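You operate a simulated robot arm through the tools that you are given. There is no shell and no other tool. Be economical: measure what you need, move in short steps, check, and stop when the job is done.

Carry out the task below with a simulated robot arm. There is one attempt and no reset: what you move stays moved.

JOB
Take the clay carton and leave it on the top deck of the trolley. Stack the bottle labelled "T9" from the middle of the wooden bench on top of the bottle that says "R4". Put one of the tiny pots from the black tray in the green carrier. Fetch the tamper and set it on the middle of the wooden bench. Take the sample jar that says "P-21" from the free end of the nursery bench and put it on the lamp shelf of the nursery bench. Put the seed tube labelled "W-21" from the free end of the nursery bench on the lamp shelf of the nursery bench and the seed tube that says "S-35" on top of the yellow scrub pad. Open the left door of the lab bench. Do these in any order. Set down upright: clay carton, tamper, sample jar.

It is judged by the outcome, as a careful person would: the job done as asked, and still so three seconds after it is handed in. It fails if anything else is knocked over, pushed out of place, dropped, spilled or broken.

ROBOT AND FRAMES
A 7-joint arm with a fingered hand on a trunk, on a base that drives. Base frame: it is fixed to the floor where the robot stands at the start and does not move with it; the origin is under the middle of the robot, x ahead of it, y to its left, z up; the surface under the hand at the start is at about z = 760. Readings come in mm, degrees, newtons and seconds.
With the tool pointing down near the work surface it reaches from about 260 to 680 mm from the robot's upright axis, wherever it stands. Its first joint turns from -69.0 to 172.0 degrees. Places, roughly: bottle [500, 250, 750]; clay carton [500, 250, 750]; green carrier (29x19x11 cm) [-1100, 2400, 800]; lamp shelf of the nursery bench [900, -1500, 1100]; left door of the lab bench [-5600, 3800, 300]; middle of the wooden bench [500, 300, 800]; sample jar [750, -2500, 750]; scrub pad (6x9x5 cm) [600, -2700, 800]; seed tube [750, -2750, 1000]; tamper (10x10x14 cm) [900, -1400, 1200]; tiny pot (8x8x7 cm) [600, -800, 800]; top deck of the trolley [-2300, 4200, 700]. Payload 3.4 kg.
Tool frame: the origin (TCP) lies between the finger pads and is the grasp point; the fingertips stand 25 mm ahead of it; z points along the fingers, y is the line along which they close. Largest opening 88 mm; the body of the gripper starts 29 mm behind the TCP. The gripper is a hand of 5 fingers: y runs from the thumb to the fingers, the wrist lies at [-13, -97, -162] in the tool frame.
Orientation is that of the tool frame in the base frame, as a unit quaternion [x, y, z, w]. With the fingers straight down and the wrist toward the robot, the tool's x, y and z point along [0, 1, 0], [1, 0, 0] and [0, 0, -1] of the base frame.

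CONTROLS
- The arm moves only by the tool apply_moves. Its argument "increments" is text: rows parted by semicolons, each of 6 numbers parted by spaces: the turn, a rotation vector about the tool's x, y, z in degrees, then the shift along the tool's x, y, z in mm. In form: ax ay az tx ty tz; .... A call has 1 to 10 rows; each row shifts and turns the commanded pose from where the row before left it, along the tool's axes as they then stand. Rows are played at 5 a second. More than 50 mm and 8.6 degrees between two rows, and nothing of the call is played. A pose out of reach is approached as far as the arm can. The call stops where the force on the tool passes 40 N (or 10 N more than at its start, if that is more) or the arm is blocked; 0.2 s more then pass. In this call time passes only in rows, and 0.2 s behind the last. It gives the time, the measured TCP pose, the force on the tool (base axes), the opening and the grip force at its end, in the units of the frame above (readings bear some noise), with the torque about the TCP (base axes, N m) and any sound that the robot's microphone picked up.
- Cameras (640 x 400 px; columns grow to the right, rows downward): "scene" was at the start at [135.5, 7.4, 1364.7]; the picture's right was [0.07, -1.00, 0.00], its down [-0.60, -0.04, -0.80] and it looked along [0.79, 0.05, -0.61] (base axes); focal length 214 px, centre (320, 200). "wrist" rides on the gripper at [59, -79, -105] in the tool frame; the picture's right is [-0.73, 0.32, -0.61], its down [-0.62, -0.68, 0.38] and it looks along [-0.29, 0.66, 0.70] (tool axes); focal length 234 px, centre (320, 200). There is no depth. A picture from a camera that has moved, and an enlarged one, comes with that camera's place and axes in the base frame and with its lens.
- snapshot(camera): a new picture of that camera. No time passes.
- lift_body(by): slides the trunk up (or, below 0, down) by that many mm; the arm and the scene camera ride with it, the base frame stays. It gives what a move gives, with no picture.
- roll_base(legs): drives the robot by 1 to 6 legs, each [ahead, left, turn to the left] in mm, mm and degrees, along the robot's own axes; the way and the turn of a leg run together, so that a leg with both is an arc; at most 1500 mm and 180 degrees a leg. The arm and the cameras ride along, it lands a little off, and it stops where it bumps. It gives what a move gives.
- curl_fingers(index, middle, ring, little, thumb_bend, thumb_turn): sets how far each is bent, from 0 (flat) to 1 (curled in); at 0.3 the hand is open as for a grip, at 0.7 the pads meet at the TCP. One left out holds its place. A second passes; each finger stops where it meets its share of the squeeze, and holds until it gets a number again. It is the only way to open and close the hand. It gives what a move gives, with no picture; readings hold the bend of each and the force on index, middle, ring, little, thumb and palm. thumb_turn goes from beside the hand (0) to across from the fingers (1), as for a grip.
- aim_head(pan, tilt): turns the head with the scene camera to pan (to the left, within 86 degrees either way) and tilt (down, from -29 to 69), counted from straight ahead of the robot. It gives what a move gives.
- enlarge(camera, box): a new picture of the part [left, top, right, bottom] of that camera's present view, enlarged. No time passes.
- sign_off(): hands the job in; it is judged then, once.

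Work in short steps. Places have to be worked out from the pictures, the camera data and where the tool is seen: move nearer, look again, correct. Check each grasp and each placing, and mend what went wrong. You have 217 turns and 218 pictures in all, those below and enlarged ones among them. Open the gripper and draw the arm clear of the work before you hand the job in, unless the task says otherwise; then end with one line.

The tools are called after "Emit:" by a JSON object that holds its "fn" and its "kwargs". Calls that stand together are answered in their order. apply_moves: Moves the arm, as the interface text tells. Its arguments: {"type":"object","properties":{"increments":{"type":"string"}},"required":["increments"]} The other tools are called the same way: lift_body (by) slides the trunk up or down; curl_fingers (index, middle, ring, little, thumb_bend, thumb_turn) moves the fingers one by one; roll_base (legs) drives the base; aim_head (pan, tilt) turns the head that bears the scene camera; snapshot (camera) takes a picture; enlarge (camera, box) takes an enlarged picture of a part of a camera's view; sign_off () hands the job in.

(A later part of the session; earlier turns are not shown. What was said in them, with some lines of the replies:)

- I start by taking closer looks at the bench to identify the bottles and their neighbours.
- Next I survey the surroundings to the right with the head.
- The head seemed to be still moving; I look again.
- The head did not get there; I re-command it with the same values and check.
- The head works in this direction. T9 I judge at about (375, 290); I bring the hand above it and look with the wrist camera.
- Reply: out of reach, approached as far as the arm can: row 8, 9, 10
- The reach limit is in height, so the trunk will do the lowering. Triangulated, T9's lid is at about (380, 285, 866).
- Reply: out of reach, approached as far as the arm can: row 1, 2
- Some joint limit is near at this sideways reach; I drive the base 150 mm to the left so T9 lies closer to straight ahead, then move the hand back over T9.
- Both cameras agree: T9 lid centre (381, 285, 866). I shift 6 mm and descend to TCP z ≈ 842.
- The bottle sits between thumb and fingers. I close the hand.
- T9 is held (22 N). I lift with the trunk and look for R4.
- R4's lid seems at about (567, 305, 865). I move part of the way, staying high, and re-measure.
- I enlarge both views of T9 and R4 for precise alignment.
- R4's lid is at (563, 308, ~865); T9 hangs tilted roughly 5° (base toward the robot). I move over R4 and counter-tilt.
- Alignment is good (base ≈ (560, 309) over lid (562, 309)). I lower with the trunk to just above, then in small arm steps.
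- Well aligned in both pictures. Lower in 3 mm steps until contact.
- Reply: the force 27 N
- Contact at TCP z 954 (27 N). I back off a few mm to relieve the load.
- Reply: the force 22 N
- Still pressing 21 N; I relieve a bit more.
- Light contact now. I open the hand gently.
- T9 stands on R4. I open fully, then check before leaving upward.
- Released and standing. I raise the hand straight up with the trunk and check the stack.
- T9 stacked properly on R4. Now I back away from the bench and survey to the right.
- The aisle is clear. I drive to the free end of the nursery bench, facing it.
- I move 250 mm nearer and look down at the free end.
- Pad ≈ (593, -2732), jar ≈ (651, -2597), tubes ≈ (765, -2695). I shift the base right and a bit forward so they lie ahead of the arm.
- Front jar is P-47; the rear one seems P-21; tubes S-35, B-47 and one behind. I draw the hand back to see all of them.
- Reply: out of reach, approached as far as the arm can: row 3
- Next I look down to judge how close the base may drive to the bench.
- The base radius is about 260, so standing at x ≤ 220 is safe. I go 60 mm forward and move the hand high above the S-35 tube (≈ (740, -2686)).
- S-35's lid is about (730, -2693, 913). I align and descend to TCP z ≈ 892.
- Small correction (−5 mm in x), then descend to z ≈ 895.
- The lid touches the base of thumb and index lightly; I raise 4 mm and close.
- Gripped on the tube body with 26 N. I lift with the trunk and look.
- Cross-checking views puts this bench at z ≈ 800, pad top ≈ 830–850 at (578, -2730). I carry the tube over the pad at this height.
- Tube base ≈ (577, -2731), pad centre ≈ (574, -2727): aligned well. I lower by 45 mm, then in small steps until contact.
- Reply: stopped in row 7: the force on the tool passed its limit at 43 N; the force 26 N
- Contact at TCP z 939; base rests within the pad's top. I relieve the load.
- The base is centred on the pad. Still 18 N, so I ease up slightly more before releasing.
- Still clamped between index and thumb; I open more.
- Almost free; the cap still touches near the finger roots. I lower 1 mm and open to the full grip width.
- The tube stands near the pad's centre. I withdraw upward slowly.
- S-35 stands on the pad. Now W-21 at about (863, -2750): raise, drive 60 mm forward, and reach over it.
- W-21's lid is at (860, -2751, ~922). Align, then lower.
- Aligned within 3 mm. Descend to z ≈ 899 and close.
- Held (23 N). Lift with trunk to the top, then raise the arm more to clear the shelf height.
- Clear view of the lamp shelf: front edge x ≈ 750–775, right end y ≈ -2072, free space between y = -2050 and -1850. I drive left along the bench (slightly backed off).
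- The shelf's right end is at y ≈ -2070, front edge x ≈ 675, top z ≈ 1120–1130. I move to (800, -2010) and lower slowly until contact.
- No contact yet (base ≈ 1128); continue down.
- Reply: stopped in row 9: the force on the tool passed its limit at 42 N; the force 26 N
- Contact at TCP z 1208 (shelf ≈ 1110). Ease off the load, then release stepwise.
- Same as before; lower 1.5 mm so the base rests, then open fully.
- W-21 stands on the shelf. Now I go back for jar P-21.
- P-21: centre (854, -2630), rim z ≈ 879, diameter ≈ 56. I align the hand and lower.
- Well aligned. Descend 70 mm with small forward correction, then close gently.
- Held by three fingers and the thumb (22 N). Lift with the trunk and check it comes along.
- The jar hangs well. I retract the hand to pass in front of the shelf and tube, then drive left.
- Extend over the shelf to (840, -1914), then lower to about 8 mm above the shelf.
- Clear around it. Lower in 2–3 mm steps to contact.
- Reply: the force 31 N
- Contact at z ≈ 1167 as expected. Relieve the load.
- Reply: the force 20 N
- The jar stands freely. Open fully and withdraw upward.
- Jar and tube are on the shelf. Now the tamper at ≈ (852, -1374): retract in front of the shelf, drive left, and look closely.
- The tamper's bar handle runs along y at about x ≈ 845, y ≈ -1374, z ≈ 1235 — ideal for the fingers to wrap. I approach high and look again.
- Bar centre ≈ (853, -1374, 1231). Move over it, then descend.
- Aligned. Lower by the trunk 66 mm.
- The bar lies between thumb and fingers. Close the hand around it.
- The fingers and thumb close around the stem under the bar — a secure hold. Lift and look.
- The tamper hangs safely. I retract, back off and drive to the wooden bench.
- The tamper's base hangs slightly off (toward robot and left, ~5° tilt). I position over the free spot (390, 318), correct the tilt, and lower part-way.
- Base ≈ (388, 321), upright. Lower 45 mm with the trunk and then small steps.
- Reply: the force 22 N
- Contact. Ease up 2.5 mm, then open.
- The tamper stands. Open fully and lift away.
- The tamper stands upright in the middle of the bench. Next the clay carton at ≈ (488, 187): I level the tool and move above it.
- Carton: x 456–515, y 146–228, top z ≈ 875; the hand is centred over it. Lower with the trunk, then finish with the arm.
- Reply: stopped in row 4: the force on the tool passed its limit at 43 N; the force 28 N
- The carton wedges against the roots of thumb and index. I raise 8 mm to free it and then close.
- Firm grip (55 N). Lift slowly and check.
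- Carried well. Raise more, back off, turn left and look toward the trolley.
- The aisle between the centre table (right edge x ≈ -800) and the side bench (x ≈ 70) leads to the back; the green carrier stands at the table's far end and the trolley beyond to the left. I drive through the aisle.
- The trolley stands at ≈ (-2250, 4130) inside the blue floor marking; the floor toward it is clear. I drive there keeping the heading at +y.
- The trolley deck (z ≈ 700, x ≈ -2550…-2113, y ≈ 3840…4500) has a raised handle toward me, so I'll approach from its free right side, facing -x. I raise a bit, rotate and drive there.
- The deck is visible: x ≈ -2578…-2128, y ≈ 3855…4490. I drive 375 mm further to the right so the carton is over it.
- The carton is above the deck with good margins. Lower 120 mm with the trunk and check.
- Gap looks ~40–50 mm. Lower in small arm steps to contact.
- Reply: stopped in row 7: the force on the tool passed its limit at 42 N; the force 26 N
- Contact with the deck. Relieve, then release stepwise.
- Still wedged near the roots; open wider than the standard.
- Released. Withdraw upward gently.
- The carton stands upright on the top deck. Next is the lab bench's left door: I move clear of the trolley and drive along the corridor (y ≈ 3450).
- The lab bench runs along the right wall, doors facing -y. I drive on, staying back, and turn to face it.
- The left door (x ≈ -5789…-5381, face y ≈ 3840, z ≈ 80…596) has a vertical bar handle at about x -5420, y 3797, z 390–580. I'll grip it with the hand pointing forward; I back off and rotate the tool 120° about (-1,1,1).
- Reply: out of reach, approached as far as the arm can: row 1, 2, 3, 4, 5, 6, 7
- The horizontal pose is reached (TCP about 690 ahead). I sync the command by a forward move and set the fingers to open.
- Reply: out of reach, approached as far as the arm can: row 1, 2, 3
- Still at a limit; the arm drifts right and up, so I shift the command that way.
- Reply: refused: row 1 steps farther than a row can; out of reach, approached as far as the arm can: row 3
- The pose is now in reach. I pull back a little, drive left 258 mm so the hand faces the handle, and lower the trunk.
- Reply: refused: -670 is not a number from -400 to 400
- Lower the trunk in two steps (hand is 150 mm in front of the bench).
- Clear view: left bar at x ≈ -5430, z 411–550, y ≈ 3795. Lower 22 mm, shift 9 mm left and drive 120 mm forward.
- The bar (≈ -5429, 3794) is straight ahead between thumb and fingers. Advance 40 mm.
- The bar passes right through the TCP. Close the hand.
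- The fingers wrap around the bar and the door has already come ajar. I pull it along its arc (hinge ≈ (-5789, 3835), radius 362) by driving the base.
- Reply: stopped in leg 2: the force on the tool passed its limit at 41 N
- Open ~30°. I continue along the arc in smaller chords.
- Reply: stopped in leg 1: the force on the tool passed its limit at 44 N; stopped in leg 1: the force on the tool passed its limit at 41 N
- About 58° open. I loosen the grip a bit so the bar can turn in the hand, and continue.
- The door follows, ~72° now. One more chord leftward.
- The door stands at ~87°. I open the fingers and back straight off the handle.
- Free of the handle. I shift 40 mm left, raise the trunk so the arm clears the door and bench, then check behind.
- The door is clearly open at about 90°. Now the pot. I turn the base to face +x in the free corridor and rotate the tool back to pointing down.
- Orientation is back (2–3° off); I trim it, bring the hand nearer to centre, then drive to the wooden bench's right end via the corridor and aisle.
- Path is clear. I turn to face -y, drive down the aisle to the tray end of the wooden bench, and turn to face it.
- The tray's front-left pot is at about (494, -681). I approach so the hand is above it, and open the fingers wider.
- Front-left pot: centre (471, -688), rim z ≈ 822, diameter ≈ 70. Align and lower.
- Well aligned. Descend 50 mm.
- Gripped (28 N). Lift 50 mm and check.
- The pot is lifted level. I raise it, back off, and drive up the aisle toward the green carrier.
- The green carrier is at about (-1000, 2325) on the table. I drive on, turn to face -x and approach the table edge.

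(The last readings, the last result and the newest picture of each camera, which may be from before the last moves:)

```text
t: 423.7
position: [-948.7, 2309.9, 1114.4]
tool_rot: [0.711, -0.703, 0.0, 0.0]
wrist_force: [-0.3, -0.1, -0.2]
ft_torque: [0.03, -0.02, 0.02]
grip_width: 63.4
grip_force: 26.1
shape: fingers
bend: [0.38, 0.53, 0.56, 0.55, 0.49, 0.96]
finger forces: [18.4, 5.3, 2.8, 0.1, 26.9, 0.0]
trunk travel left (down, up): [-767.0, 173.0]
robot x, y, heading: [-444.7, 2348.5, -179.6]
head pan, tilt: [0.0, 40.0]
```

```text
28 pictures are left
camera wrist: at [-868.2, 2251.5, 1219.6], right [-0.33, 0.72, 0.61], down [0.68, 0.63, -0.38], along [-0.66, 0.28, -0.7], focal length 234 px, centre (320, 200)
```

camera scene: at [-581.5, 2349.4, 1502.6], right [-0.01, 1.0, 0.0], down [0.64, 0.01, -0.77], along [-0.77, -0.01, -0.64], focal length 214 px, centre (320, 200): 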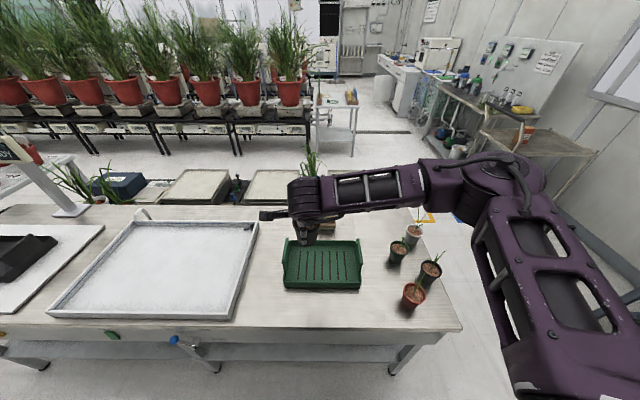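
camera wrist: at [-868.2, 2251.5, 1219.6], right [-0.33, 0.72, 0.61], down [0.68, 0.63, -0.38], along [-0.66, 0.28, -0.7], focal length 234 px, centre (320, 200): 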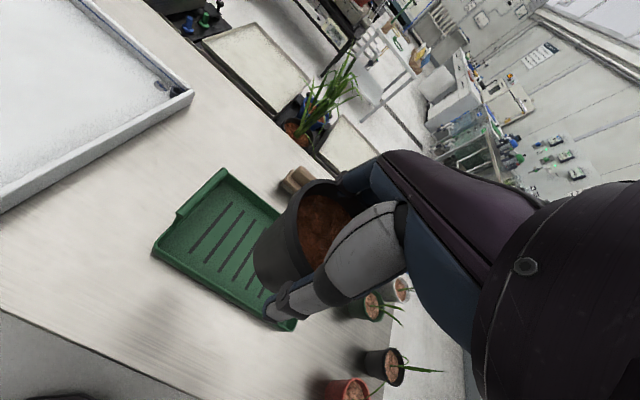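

The carrier is centred at about (-1025, 2353). I move the pot above its centre and lower part-way.

Emit:
{"fn": "apply_moves", "kwargs": {"increments": "0 0 0 -15 26 0;0 0 0 -14 26 0;0 0 0 -14 25 0"}}

Emit:
{"fn": "lift_body", "kwargs": {"by": -170}}

Emit:
{"fn": "snapshot", "kwargs": {"camera": "wrist"}}

Emit:
{"fn": "enlarge", "kwargs": {"camera": "scene", "box": [240, 130, 440, 290]}}

```text
t: 424.5
position: [-1026.8, 2353.0, 1113.4]
tool_rot: [0.71, -0.704, 0.0, 0.0]
wrist_force: [-0.1, -0.5, -0.8]
ft_torque: [-0.03, 0.01, -0.03]
grip_width: 63.3
grip_force: 26.8
shape: fingers
bend: [0.38, 0.53, 0.56, 0.55, 0.49, 0.96]
finger forces: [18.3, 5.3, 2.9, 0.0, 26.8, 0.1]
trunk travel left (down, up): [-767.0, 173.0]
robot x, y, heading: [-444.7, 2352.6, -179.8]
head pan, tilt: [0.0, 40.0]
```

```text
t: 426.4
position: [-1025.8, 2353.4, 944.9]
tool_rot: [0.711, -0.704, 0.0, 0.001]
wrist_force: [-0.4, 0.3, -1.4]
ft_torque: [0.0, -0.02, 0.01]
grip_width: 63.0
grip_force: 26.5
shape: fingers
bend: [0.38, 0.53, 0.56, 0.55, 0.49, 0.96]
finger forces: [18.1, 5.5, 2.9, 0.0, 26.7, 0.0]
trunk travel left (down, up): [-597.0, 343.0]
robot x, y, heading: [-443.0, 2349.4, -179.5]
head pan, tilt: [0.0, 40.0]
```

```text
27 pictures are left
camera wrist: at [-945.5, 2293.6, 1049.9], right [-0.33, 0.72, 0.61], down [0.68, 0.63, -0.38], along [-0.66, 0.28, -0.7], focal length 234 px, centre (320, 200)
```

wrist: 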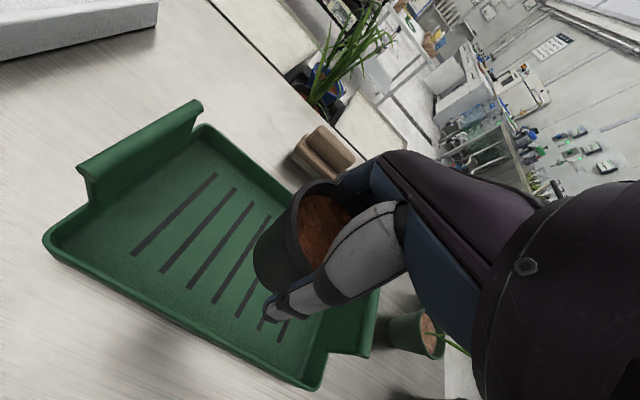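

```text
2.50 times, centred on (340, 210) of scene
camera zoom: at [-581.4, 2349.5, 1332.6], right [-0.01, 1.0, 0.0], down [0.64, 0.01, -0.77], along [-0.77, -0.01, -0.64], focal length 536 px, centre (270, 175)
```

zoom: 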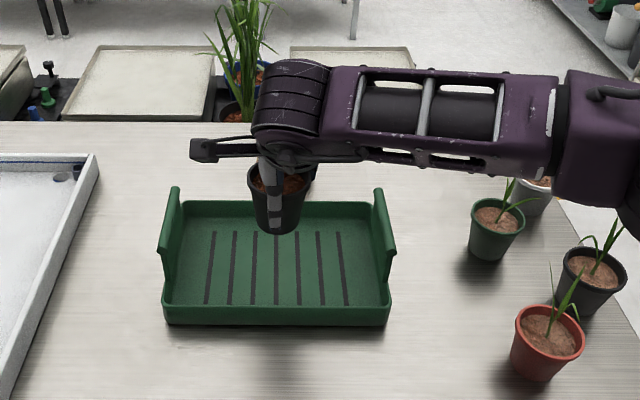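

Refining: carrier rim z ≈ 800, x ≈ -972…-1152, y ≈ 2219…2487, so its centre is (-1060, 2353). Move 30 mm ahead and lower more.

Emit:
{"fn": "apply_moves", "kwargs": {"increments": "0 0 0 0 16 0;0 0 0 0 16 0"}}

Emit:
{"fn": "lift_body", "kwargs": {"by": -80}}

Emit:
{"fn": "snapshot", "kwargs": {"camera": "wrist"}}

Emit:
{"fn": "enlarge", "kwargs": {"camera": "scene", "box": [240, 100, 440, 260]}}

```text
t: 427.0
position: [-1058.6, 2353.4, 945.0]
tool_rot: [0.711, -0.703, 0.0, 0.0]
wrist_force: [-0.4, -0.4, -0.4]
ft_torque: [-0.03, 0.02, 0.0]
grip_width: 62.9
grip_force: 26.9
shape: fingers
bend: [0.38, 0.53, 0.56, 0.55, 0.49, 0.96]
finger forces: [18.2, 5.3, 2.9, 0.0, 26.9, 0.0]
trunk travel left (down, up): [-597.0, 343.0]
robot x, y, heading: [-446.1, 2352.0, -179.5]
head pan, tilt: [0.0, 40.0]
```

```text
t: 428.2
position: [-1056.4, 2352.8, 864.9]
tool_rot: [0.71, -0.704, 0.0, 0.0]
wrist_force: [-0.5, -0.7, -0.1]
ft_torque: [0.0, -0.01, -0.02]
grip_width: 63.3
grip_force: 26.6
shape: fingers
bend: [0.38, 0.53, 0.56, 0.55, 0.49, 0.96]
finger forces: [18.2, 5.4, 2.8, 0.0, 26.6, 0.0]
trunk travel left (down, up): [-517.0, 423.0]
robot x, y, heading: [-447.9, 2349.1, -179.5]
head pan, tilt: [0.0, 40.0]
```

```text
25 pictures are left
camera wrist: at [-977.6, 2294.0, 970.3], right [-0.33, 0.72, 0.61], down [0.68, 0.63, -0.38], along [-0.66, 0.28, -0.7], focal length 234 px, centre (320, 200)
```

wrist: 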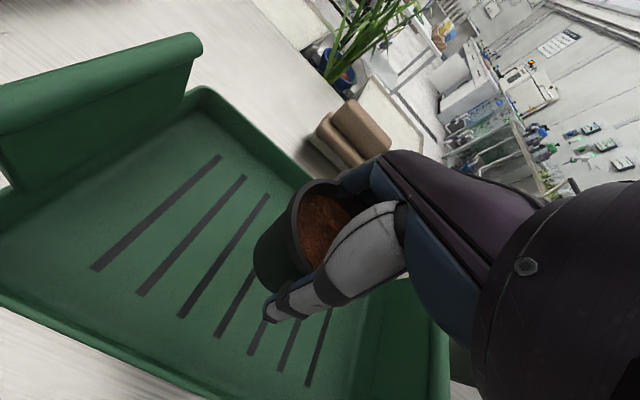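

```text
2.50 times, centred on (340, 180) of scene
camera zoom: at [-581.3, 2349.4, 1252.6], right [-0.01, 1.0, 0.0], down [0.64, 0.01, -0.77], along [-0.77, -0.01, -0.64], focal length 536 px, centre (270, 250)
```

zoom: 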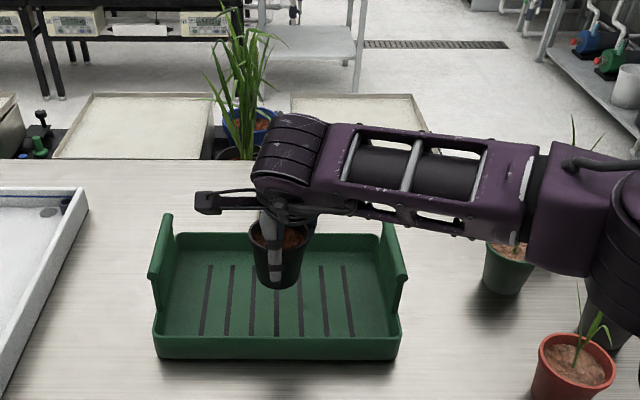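

Before lowering fully I note the elbow is close above the seedling pots on the right. I raise, shift the base left and turn it 15° so the elbow keeps clear, targeting (-1056, 2300).

Emit:
{"fn": "lift_body", "kwargs": {"by": 130}}

Emit:
{"fn": "roll_base", "kwargs": {"legs": [[22, 211, 0], [0, 0, -15]]}}

Emit:
{"fn": "aim_head", "kwargs": {"pan": 5, "tilt": 42}}

Emit:
{"fn": "snapshot", "kwargs": {"camera": "scene"}}

Emit:
{"fn": "snapshot", "kwargs": {"camera": "wrist"}}

```text
t: 429.8
position: [-1058.2, 2353.1, 993.0]
tool_rot: [0.71, -0.704, 0.0, 0.0]
wrist_force: [0.2, -0.2, -0.7]
ft_torque: [0.0, 0.0, -0.03]
grip_width: 63.0
grip_force: 26.7
shape: fingers
bend: [0.38, 0.53, 0.56, 0.55, 0.49, 0.96]
finger forces: [18.1, 5.5, 3.0, 0.0, 26.7, 0.1]
trunk travel left (down, up): [-647.0, 293.0]
robot x, y, heading: [-443.8, 2350.4, -179.3]
head pan, tilt: [0.0, 40.0]
```

```text
t: 432.3
position: [-1056.3, 2298.5, 994.6]
tool_rot: [-0.613, 0.79, 0.0, 0.0]
wrist_force: [-0.6, 0.2, -0.9]
ft_torque: [-0.01, 0.0, 0.03]
grip_width: 62.9
grip_force: 26.5
shape: fingers
bend: [0.38, 0.53, 0.56, 0.55, 0.49, 0.96]
finger forces: [18.2, 5.5, 3.0, 0.0, 26.5, 0.0]
trunk travel left (down, up): [-647.0, 293.0]
robot x, y, heading: [-466.2, 2139.8, 165.4]
head pan, tilt: [0.0, 40.0]
```

```text
t: 432.9
position: [-1056.1, 2298.2, 995.0]
tool_rot: [-0.613, 0.79, 0.0, 0.001]
wrist_force: [0.1, 0.3, -1.6]
ft_torque: [0.03, 0.01, 0.02]
grip_width: 63.3
grip_force: 26.3
shape: fingers
bend: [0.38, 0.53, 0.56, 0.55, 0.49, 0.96]
finger forces: [18.1, 5.4, 3.0, 0.1, 26.4, 0.0]
trunk travel left (down, up): [-647.0, 293.0]
robot x, y, heading: [-468.5, 2138.0, 165.8]
head pan, tilt: [5.0, 42.0]
```

```text
23 pictures are left
camera scene: at [-597.5, 2165.6, 1379.6], right [0.16, 0.99, 0.0], down [0.66, -0.11, -0.74], along [-0.73, 0.12, -0.67], focal length 214 px, centre (320, 200)
```

scene: 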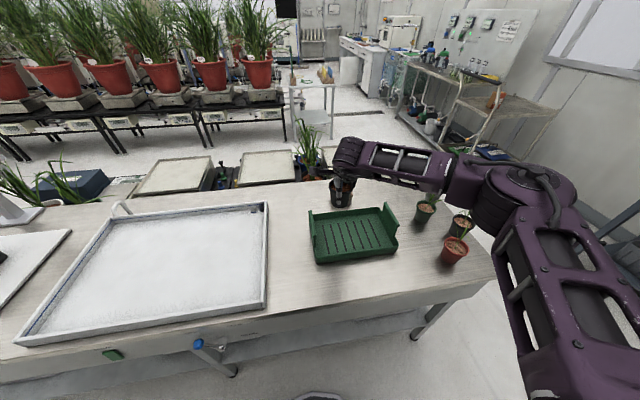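

```text
22 pictures are left
camera wrist: at [-993.9, 2221.7, 1100.2], right [-0.13, 0.78, 0.61], down [0.82, 0.43, -0.38], along [-0.56, 0.44, -0.7], focal length 234 px, centre (320, 200)
```

wrist: 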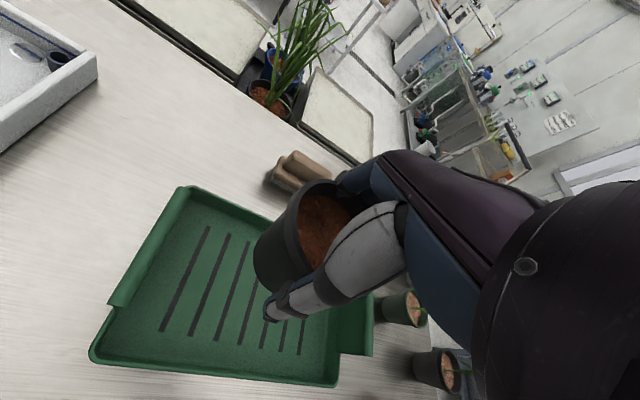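

The elbow is now well clear of the seedlings. Shift 20 mm right and lower again.

Emit:
{"fn": "apply_moves", "kwargs": {"increments": "0 0 0 -20 4 0"}}

Emit:
{"fn": "lift_body", "kwargs": {"by": -135}}

Emit:
{"fn": "snapshot", "kwargs": {"camera": "scene"}}

Emit:
{"fn": "snapshot", "kwargs": {"camera": "wrist"}}

```text
t: 433.3
position: [-1056.6, 2319.3, 994.2]
tool_rot: [-0.613, 0.79, -0.001, 0.0]
wrist_force: [0.1, -0.1, -0.7]
ft_torque: [-0.02, -0.02, -0.02]
grip_width: 63.0
grip_force: 26.5
shape: fingers
bend: [0.38, 0.53, 0.56, 0.55, 0.49, 0.96]
finger forces: [18.0, 5.4, 3.0, 0.1, 26.6, 0.0]
trunk travel left (down, up): [-647.0, 293.0]
robot x, y, heading: [-465.6, 2136.3, 165.6]
head pan, tilt: [5.0, 42.0]
```

```text
t: 435.0
position: [-1056.4, 2318.5, 860.5]
tool_rot: [-0.613, 0.79, 0.0, 0.0]
wrist_force: [-0.7, 1.3, -0.5]
ft_torque: [0.05, 0.0, -0.01]
grip_width: 63.2
grip_force: 26.8
shape: fingers
bend: [0.38, 0.53, 0.56, 0.55, 0.49, 0.96]
finger forces: [18.0, 5.3, 3.0, 0.1, 26.5, 0.1]
trunk travel left (down, up): [-512.0, 428.0]
robot x, y, heading: [-467.7, 2137.1, 165.5]
head pan, tilt: [5.0, 42.0]
```

```text
21 pictures are left
camera scene: at [-597.3, 2165.4, 1244.7], right [0.16, 0.99, 0.0], down [0.66, -0.11, -0.74], along [-0.73, 0.12, -0.67], focal length 214 px, centre (320, 200)
```

scene: 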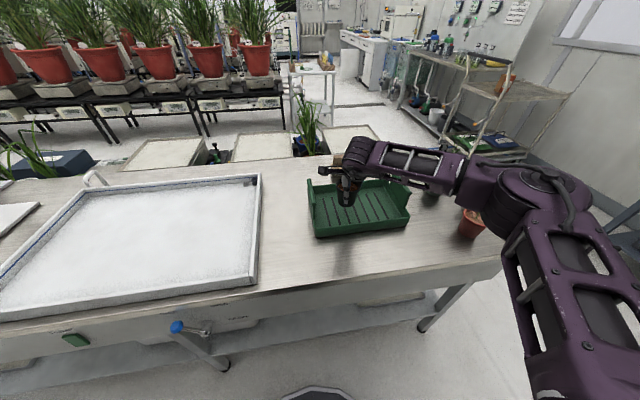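

```text
20 pictures are left
camera wrist: at [-992.9, 2241.8, 965.2], right [-0.13, 0.78, 0.61], down [0.81, 0.43, -0.38], along [-0.56, 0.44, -0.7], focal length 234 px, centre (320, 200)
```

wrist: 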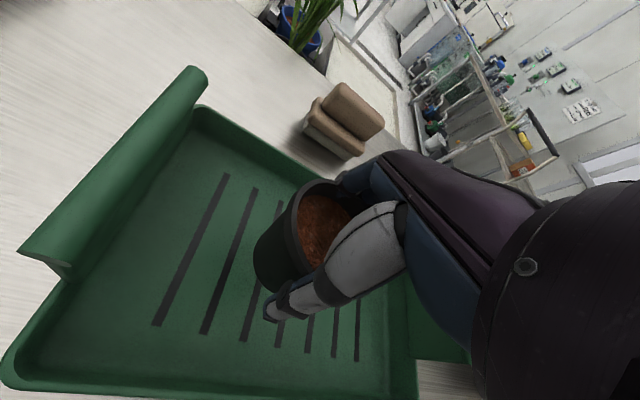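

The pot is inside the carrier's outline. Pull back 8 mm and lower to contact.

Emit:
{"fn": "apply_moves", "kwargs": {"increments": "0 0 0 0 -8 5;0 0 0 0 0 5;0 0 0 0 0 5;0 0 0 0 0 3;0 0 0 0 0 3;0 0 0 0 0 3;0 0 0 0 0 3;0 0 0 0 0 3;0 0 0 0 0 3;0 0 0 0 0 3"}}

Emit:
{"fn": "snapshot", "kwargs": {"camera": "wrist"}}

```text
t: 437.2
position: [-1047.2, 2317.2, 824.9]
tool_rot: [-0.613, 0.79, 0.0, 0.001]
wrist_force: [-0.1, -0.2, -1.2]
ft_torque: [0.01, -0.03, 0.0]
grip_width: 63.0
grip_force: 26.7
shape: fingers
bend: [0.38, 0.53, 0.56, 0.55, 0.49, 0.96]
finger forces: [18.0, 5.5, 3.0, 0.1, 26.4, 0.1]
trunk travel left (down, up): [-512.0, 428.0]
robot x, y, heading: [-465.4, 2138.9, 165.6]
head pan, tilt: [5.0, 42.0]
```

```text
19 pictures are left
camera wrist: at [-985.4, 2239.9, 929.3], right [-0.13, 0.78, 0.61], down [0.81, 0.43, -0.38], along [-0.56, 0.44, -0.7], focal length 234 px, centre (320, 200)
```

wrist: 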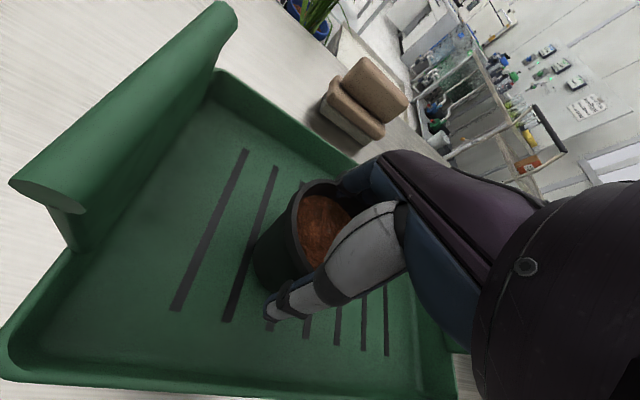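

Still free; continue down in 3 mm steps.

Emit:
{"fn": "apply_moves", "kwargs": {"increments": "0 0 0 0 0 3;0 0 0 0 0 3;0 0 0 0 0 3;0 0 0 0 0 3;0 0 0 0 0 3;0 0 0 0 0 3;0 0 0 0 0 3;0 0 0 0 0 3"}}

Emit:
{"fn": "snapshot", "kwargs": {"camera": "wrist"}}

```text
t: 438.7
position: [-1048.6, 2314.4, 816.0]
tool_rot: [-0.614, 0.789, 0.005, -0.01]
wrist_force: [4.5, -1.9, 21.6]
ft_torque: [0.19, 0.22, -0.06]
grip_width: 63.6
grip_force: 31.3
shape: fingers
bend: [0.38, 0.53, 0.56, 0.55, 0.5, 0.95]
finger forces: [20.9, 6.2, 3.7, 0.0, 32.5, 0.1]
trunk travel left (down, up): [-512.0, 428.0]
robot x, y, heading: [-467.2, 2137.2, 165.8]
head pan, tilt: [5.0, 42.0]
stopped in row 7: the force on the tool passed its limit at 42 N (the readings are from after the stop); the commanded pose is now the measured one
```

```text
18 pictures are left
camera wrist: at [-984.0, 2239.0, 919.3], right [-0.12, 0.78, 0.61], down [0.81, 0.44, -0.4], along [-0.58, 0.44, -0.68], focal length 234 px, centre (320, 200)
```

wrist: 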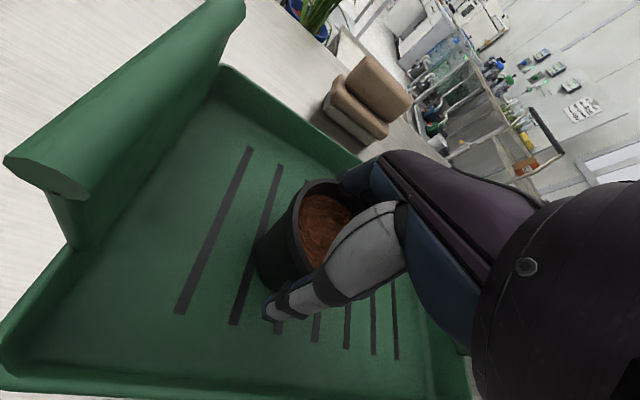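

The pot's base touches the carrier floor. Ease off and release.

Emit:
{"fn": "apply_moves", "kwargs": {"increments": "0 0 0 0 0 -1.5;0 0 0 0 0 -1.5;0 0 0 0 0 -1"}}

Emit:
{"fn": "curl_fingers", "kwargs": {"index": 0.3, "middle": 0.35, "ring": 0.35, "little": 0.3, "thumb_bend": 0.35}}

Emit:
{"fn": "curl_fingers", "kwargs": {"index": 0.16, "middle": 0.16, "ring": 0.16, "little": 0.16, "thumb_bend": 0.16}}

Emit:
{"fn": "snapshot", "kwargs": {"camera": "wrist"}}

```text
t: 439.5
position: [-1048.4, 2315.7, 814.6]
tool_rot: [-0.614, 0.79, 0.003, -0.004]
wrist_force: [-0.2, 0.0, 17.2]
ft_torque: [0.17, 0.36, 0.0]
grip_width: 63.4
grip_force: 31.0
shape: fingers
bend: [0.38, 0.53, 0.56, 0.55, 0.5, 0.95]
finger forces: [22.6, 6.5, 3.8, 0.1, 29.4, 0.0]
trunk travel left (down, up): [-512.0, 428.0]
robot x, y, heading: [-466.6, 2134.9, 165.6]
head pan, tilt: [5.0, 42.0]
```

```text
t: 440.5
position: [-1050.2, 2315.5, 813.3]
tool_rot: [-0.613, 0.79, 0.002, -0.004]
wrist_force: [-0.1, 0.8, 0.8]
ft_torque: [0.04, -0.02, 0.03]
grip_width: 84.0
grip_force: 2.7
shape: fingers
bend: [0.29, 0.35, 0.35, 0.3, 0.34, 0.97]
finger forces: [2.6, 0.0, 0.0, 0.0, 3.3, 0.0]
trunk travel left (down, up): [-512.0, 428.0]
robot x, y, heading: [-463.1, 2138.5, 165.5]
head pan, tilt: [5.0, 42.0]
```

```text
t: 441.5
position: [-1050.0, 2316.2, 812.1]
tool_rot: [-0.613, 0.79, 0.004, -0.005]
wrist_force: [0.2, -0.7, -0.1]
ft_torque: [-0.01, 0.03, -0.01]
grip_width: 110.3
grip_force: 0.0
shape: fingers
bend: [0.16, 0.16, 0.16, 0.16, 0.16, 0.97]
finger forces: [0.1, 0.0, 0.0, 0.1, 0.0, 0.0]
trunk travel left (down, up): [-512.0, 428.0]
robot x, y, heading: [-464.5, 2138.5, 165.6]
head pan, tilt: [5.0, 42.0]
```

```text
17 pictures are left
camera wrist: at [-986.5, 2239.7, 918.5], right [-0.13, 0.78, 0.61], down [0.81, 0.43, -0.39], along [-0.57, 0.44, -0.69], focal length 234 px, centre (320, 200)
```

wrist: 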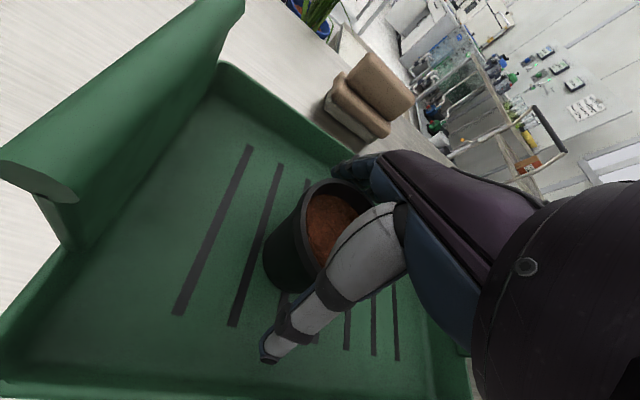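

Released. Withdraw upward and check.

Emit:
{"fn": "lift_body", "kwargs": {"by": 200}}

Emit:
{"fn": "snapshot", "kwargs": {"camera": "wrist"}}

Emit:
{"fn": "snapshot", "kwargs": {"camera": "scene"}}

```text
t: 443.7
position: [-1050.7, 2316.6, 1012.8]
tool_rot: [-0.613, 0.79, 0.002, -0.005]
wrist_force: [0.0, -0.7, -0.3]
ft_torque: [-0.02, 0.02, -0.04]
grip_width: 110.7
grip_force: 0.1
shape: fingers
bend: [0.16, 0.16, 0.16, 0.16, 0.16, 0.97]
finger forces: [0.0, 0.0, 0.1, 0.1, 0.0, 0.1]
trunk travel left (down, up): [-712.0, 228.0]
robot x, y, heading: [-465.0, 2133.7, 165.8]
head pan, tilt: [5.0, 42.0]
```

```text
16 pictures are left
camera wrist: at [-986.5, 2239.8, 1118.4], right [-0.13, 0.78, 0.61], down [0.81, 0.43, -0.39], along [-0.57, 0.44, -0.69], focal length 234 px, centre (320, 200)
```

wrist: 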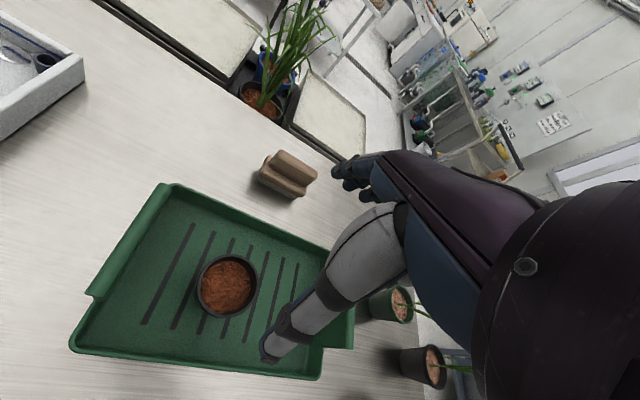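

```text
15 pictures are left
camera scene: at [-597.4, 2165.5, 1444.6], right [0.16, 0.99, 0.0], down [0.66, -0.11, -0.74], along [-0.73, 0.12, -0.67], focal length 214 px, centre (320, 200)
```

scene: 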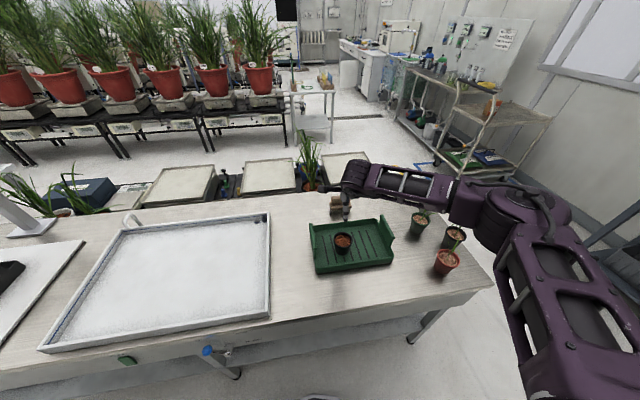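

All items are placed. I back the arm clear of the table.

Emit:
{"fn": "roll_base", "kwargs": {"legs": [[-150, 0, 0]]}}

Emit:
{"fn": "snapshot", "kwargs": {"camera": "scene"}}

```text
t: 445.0
position: [-907.3, 2280.6, 1013.2]
tool_rot: [-0.613, 0.79, 0.003, -0.004]
wrist_force: [-0.1, 0.3, -0.3]
ft_torque: [-0.01, 0.0, 0.04]
grip_width: 110.5
grip_force: 0.1
shape: fingers
bend: [0.16, 0.16, 0.16, 0.16, 0.16, 0.97]
finger forces: [0.0, 0.0, 0.0, 0.0, 0.1, 0.0]
trunk travel left (down, up): [-712.0, 228.0]
robot x, y, heading: [-320.2, 2101.0, 165.5]
head pan, tilt: [5.0, 42.0]
```

```text
14 pictures are left
camera scene: at [-454.0, 2129.0, 1444.6], right [0.16, 0.99, 0.0], down [0.66, -0.11, -0.74], along [-0.73, 0.12, -0.67], focal length 214 px, centre (320, 200)
```

scene: 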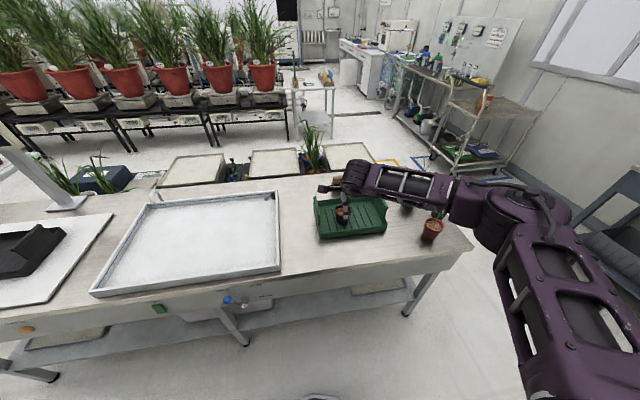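

The pot stands in the carrier, the carton is on the trolley, the hand is open and clear. Handing in.

Emit:
{"fn": "sign_off", "kwargs": {}}

```text
The job is handed in.
```

All seven parts of the job are done and it is handed in; each placement looked right in the pictures when I left it, and nothing else was seen knocked over or spilled.
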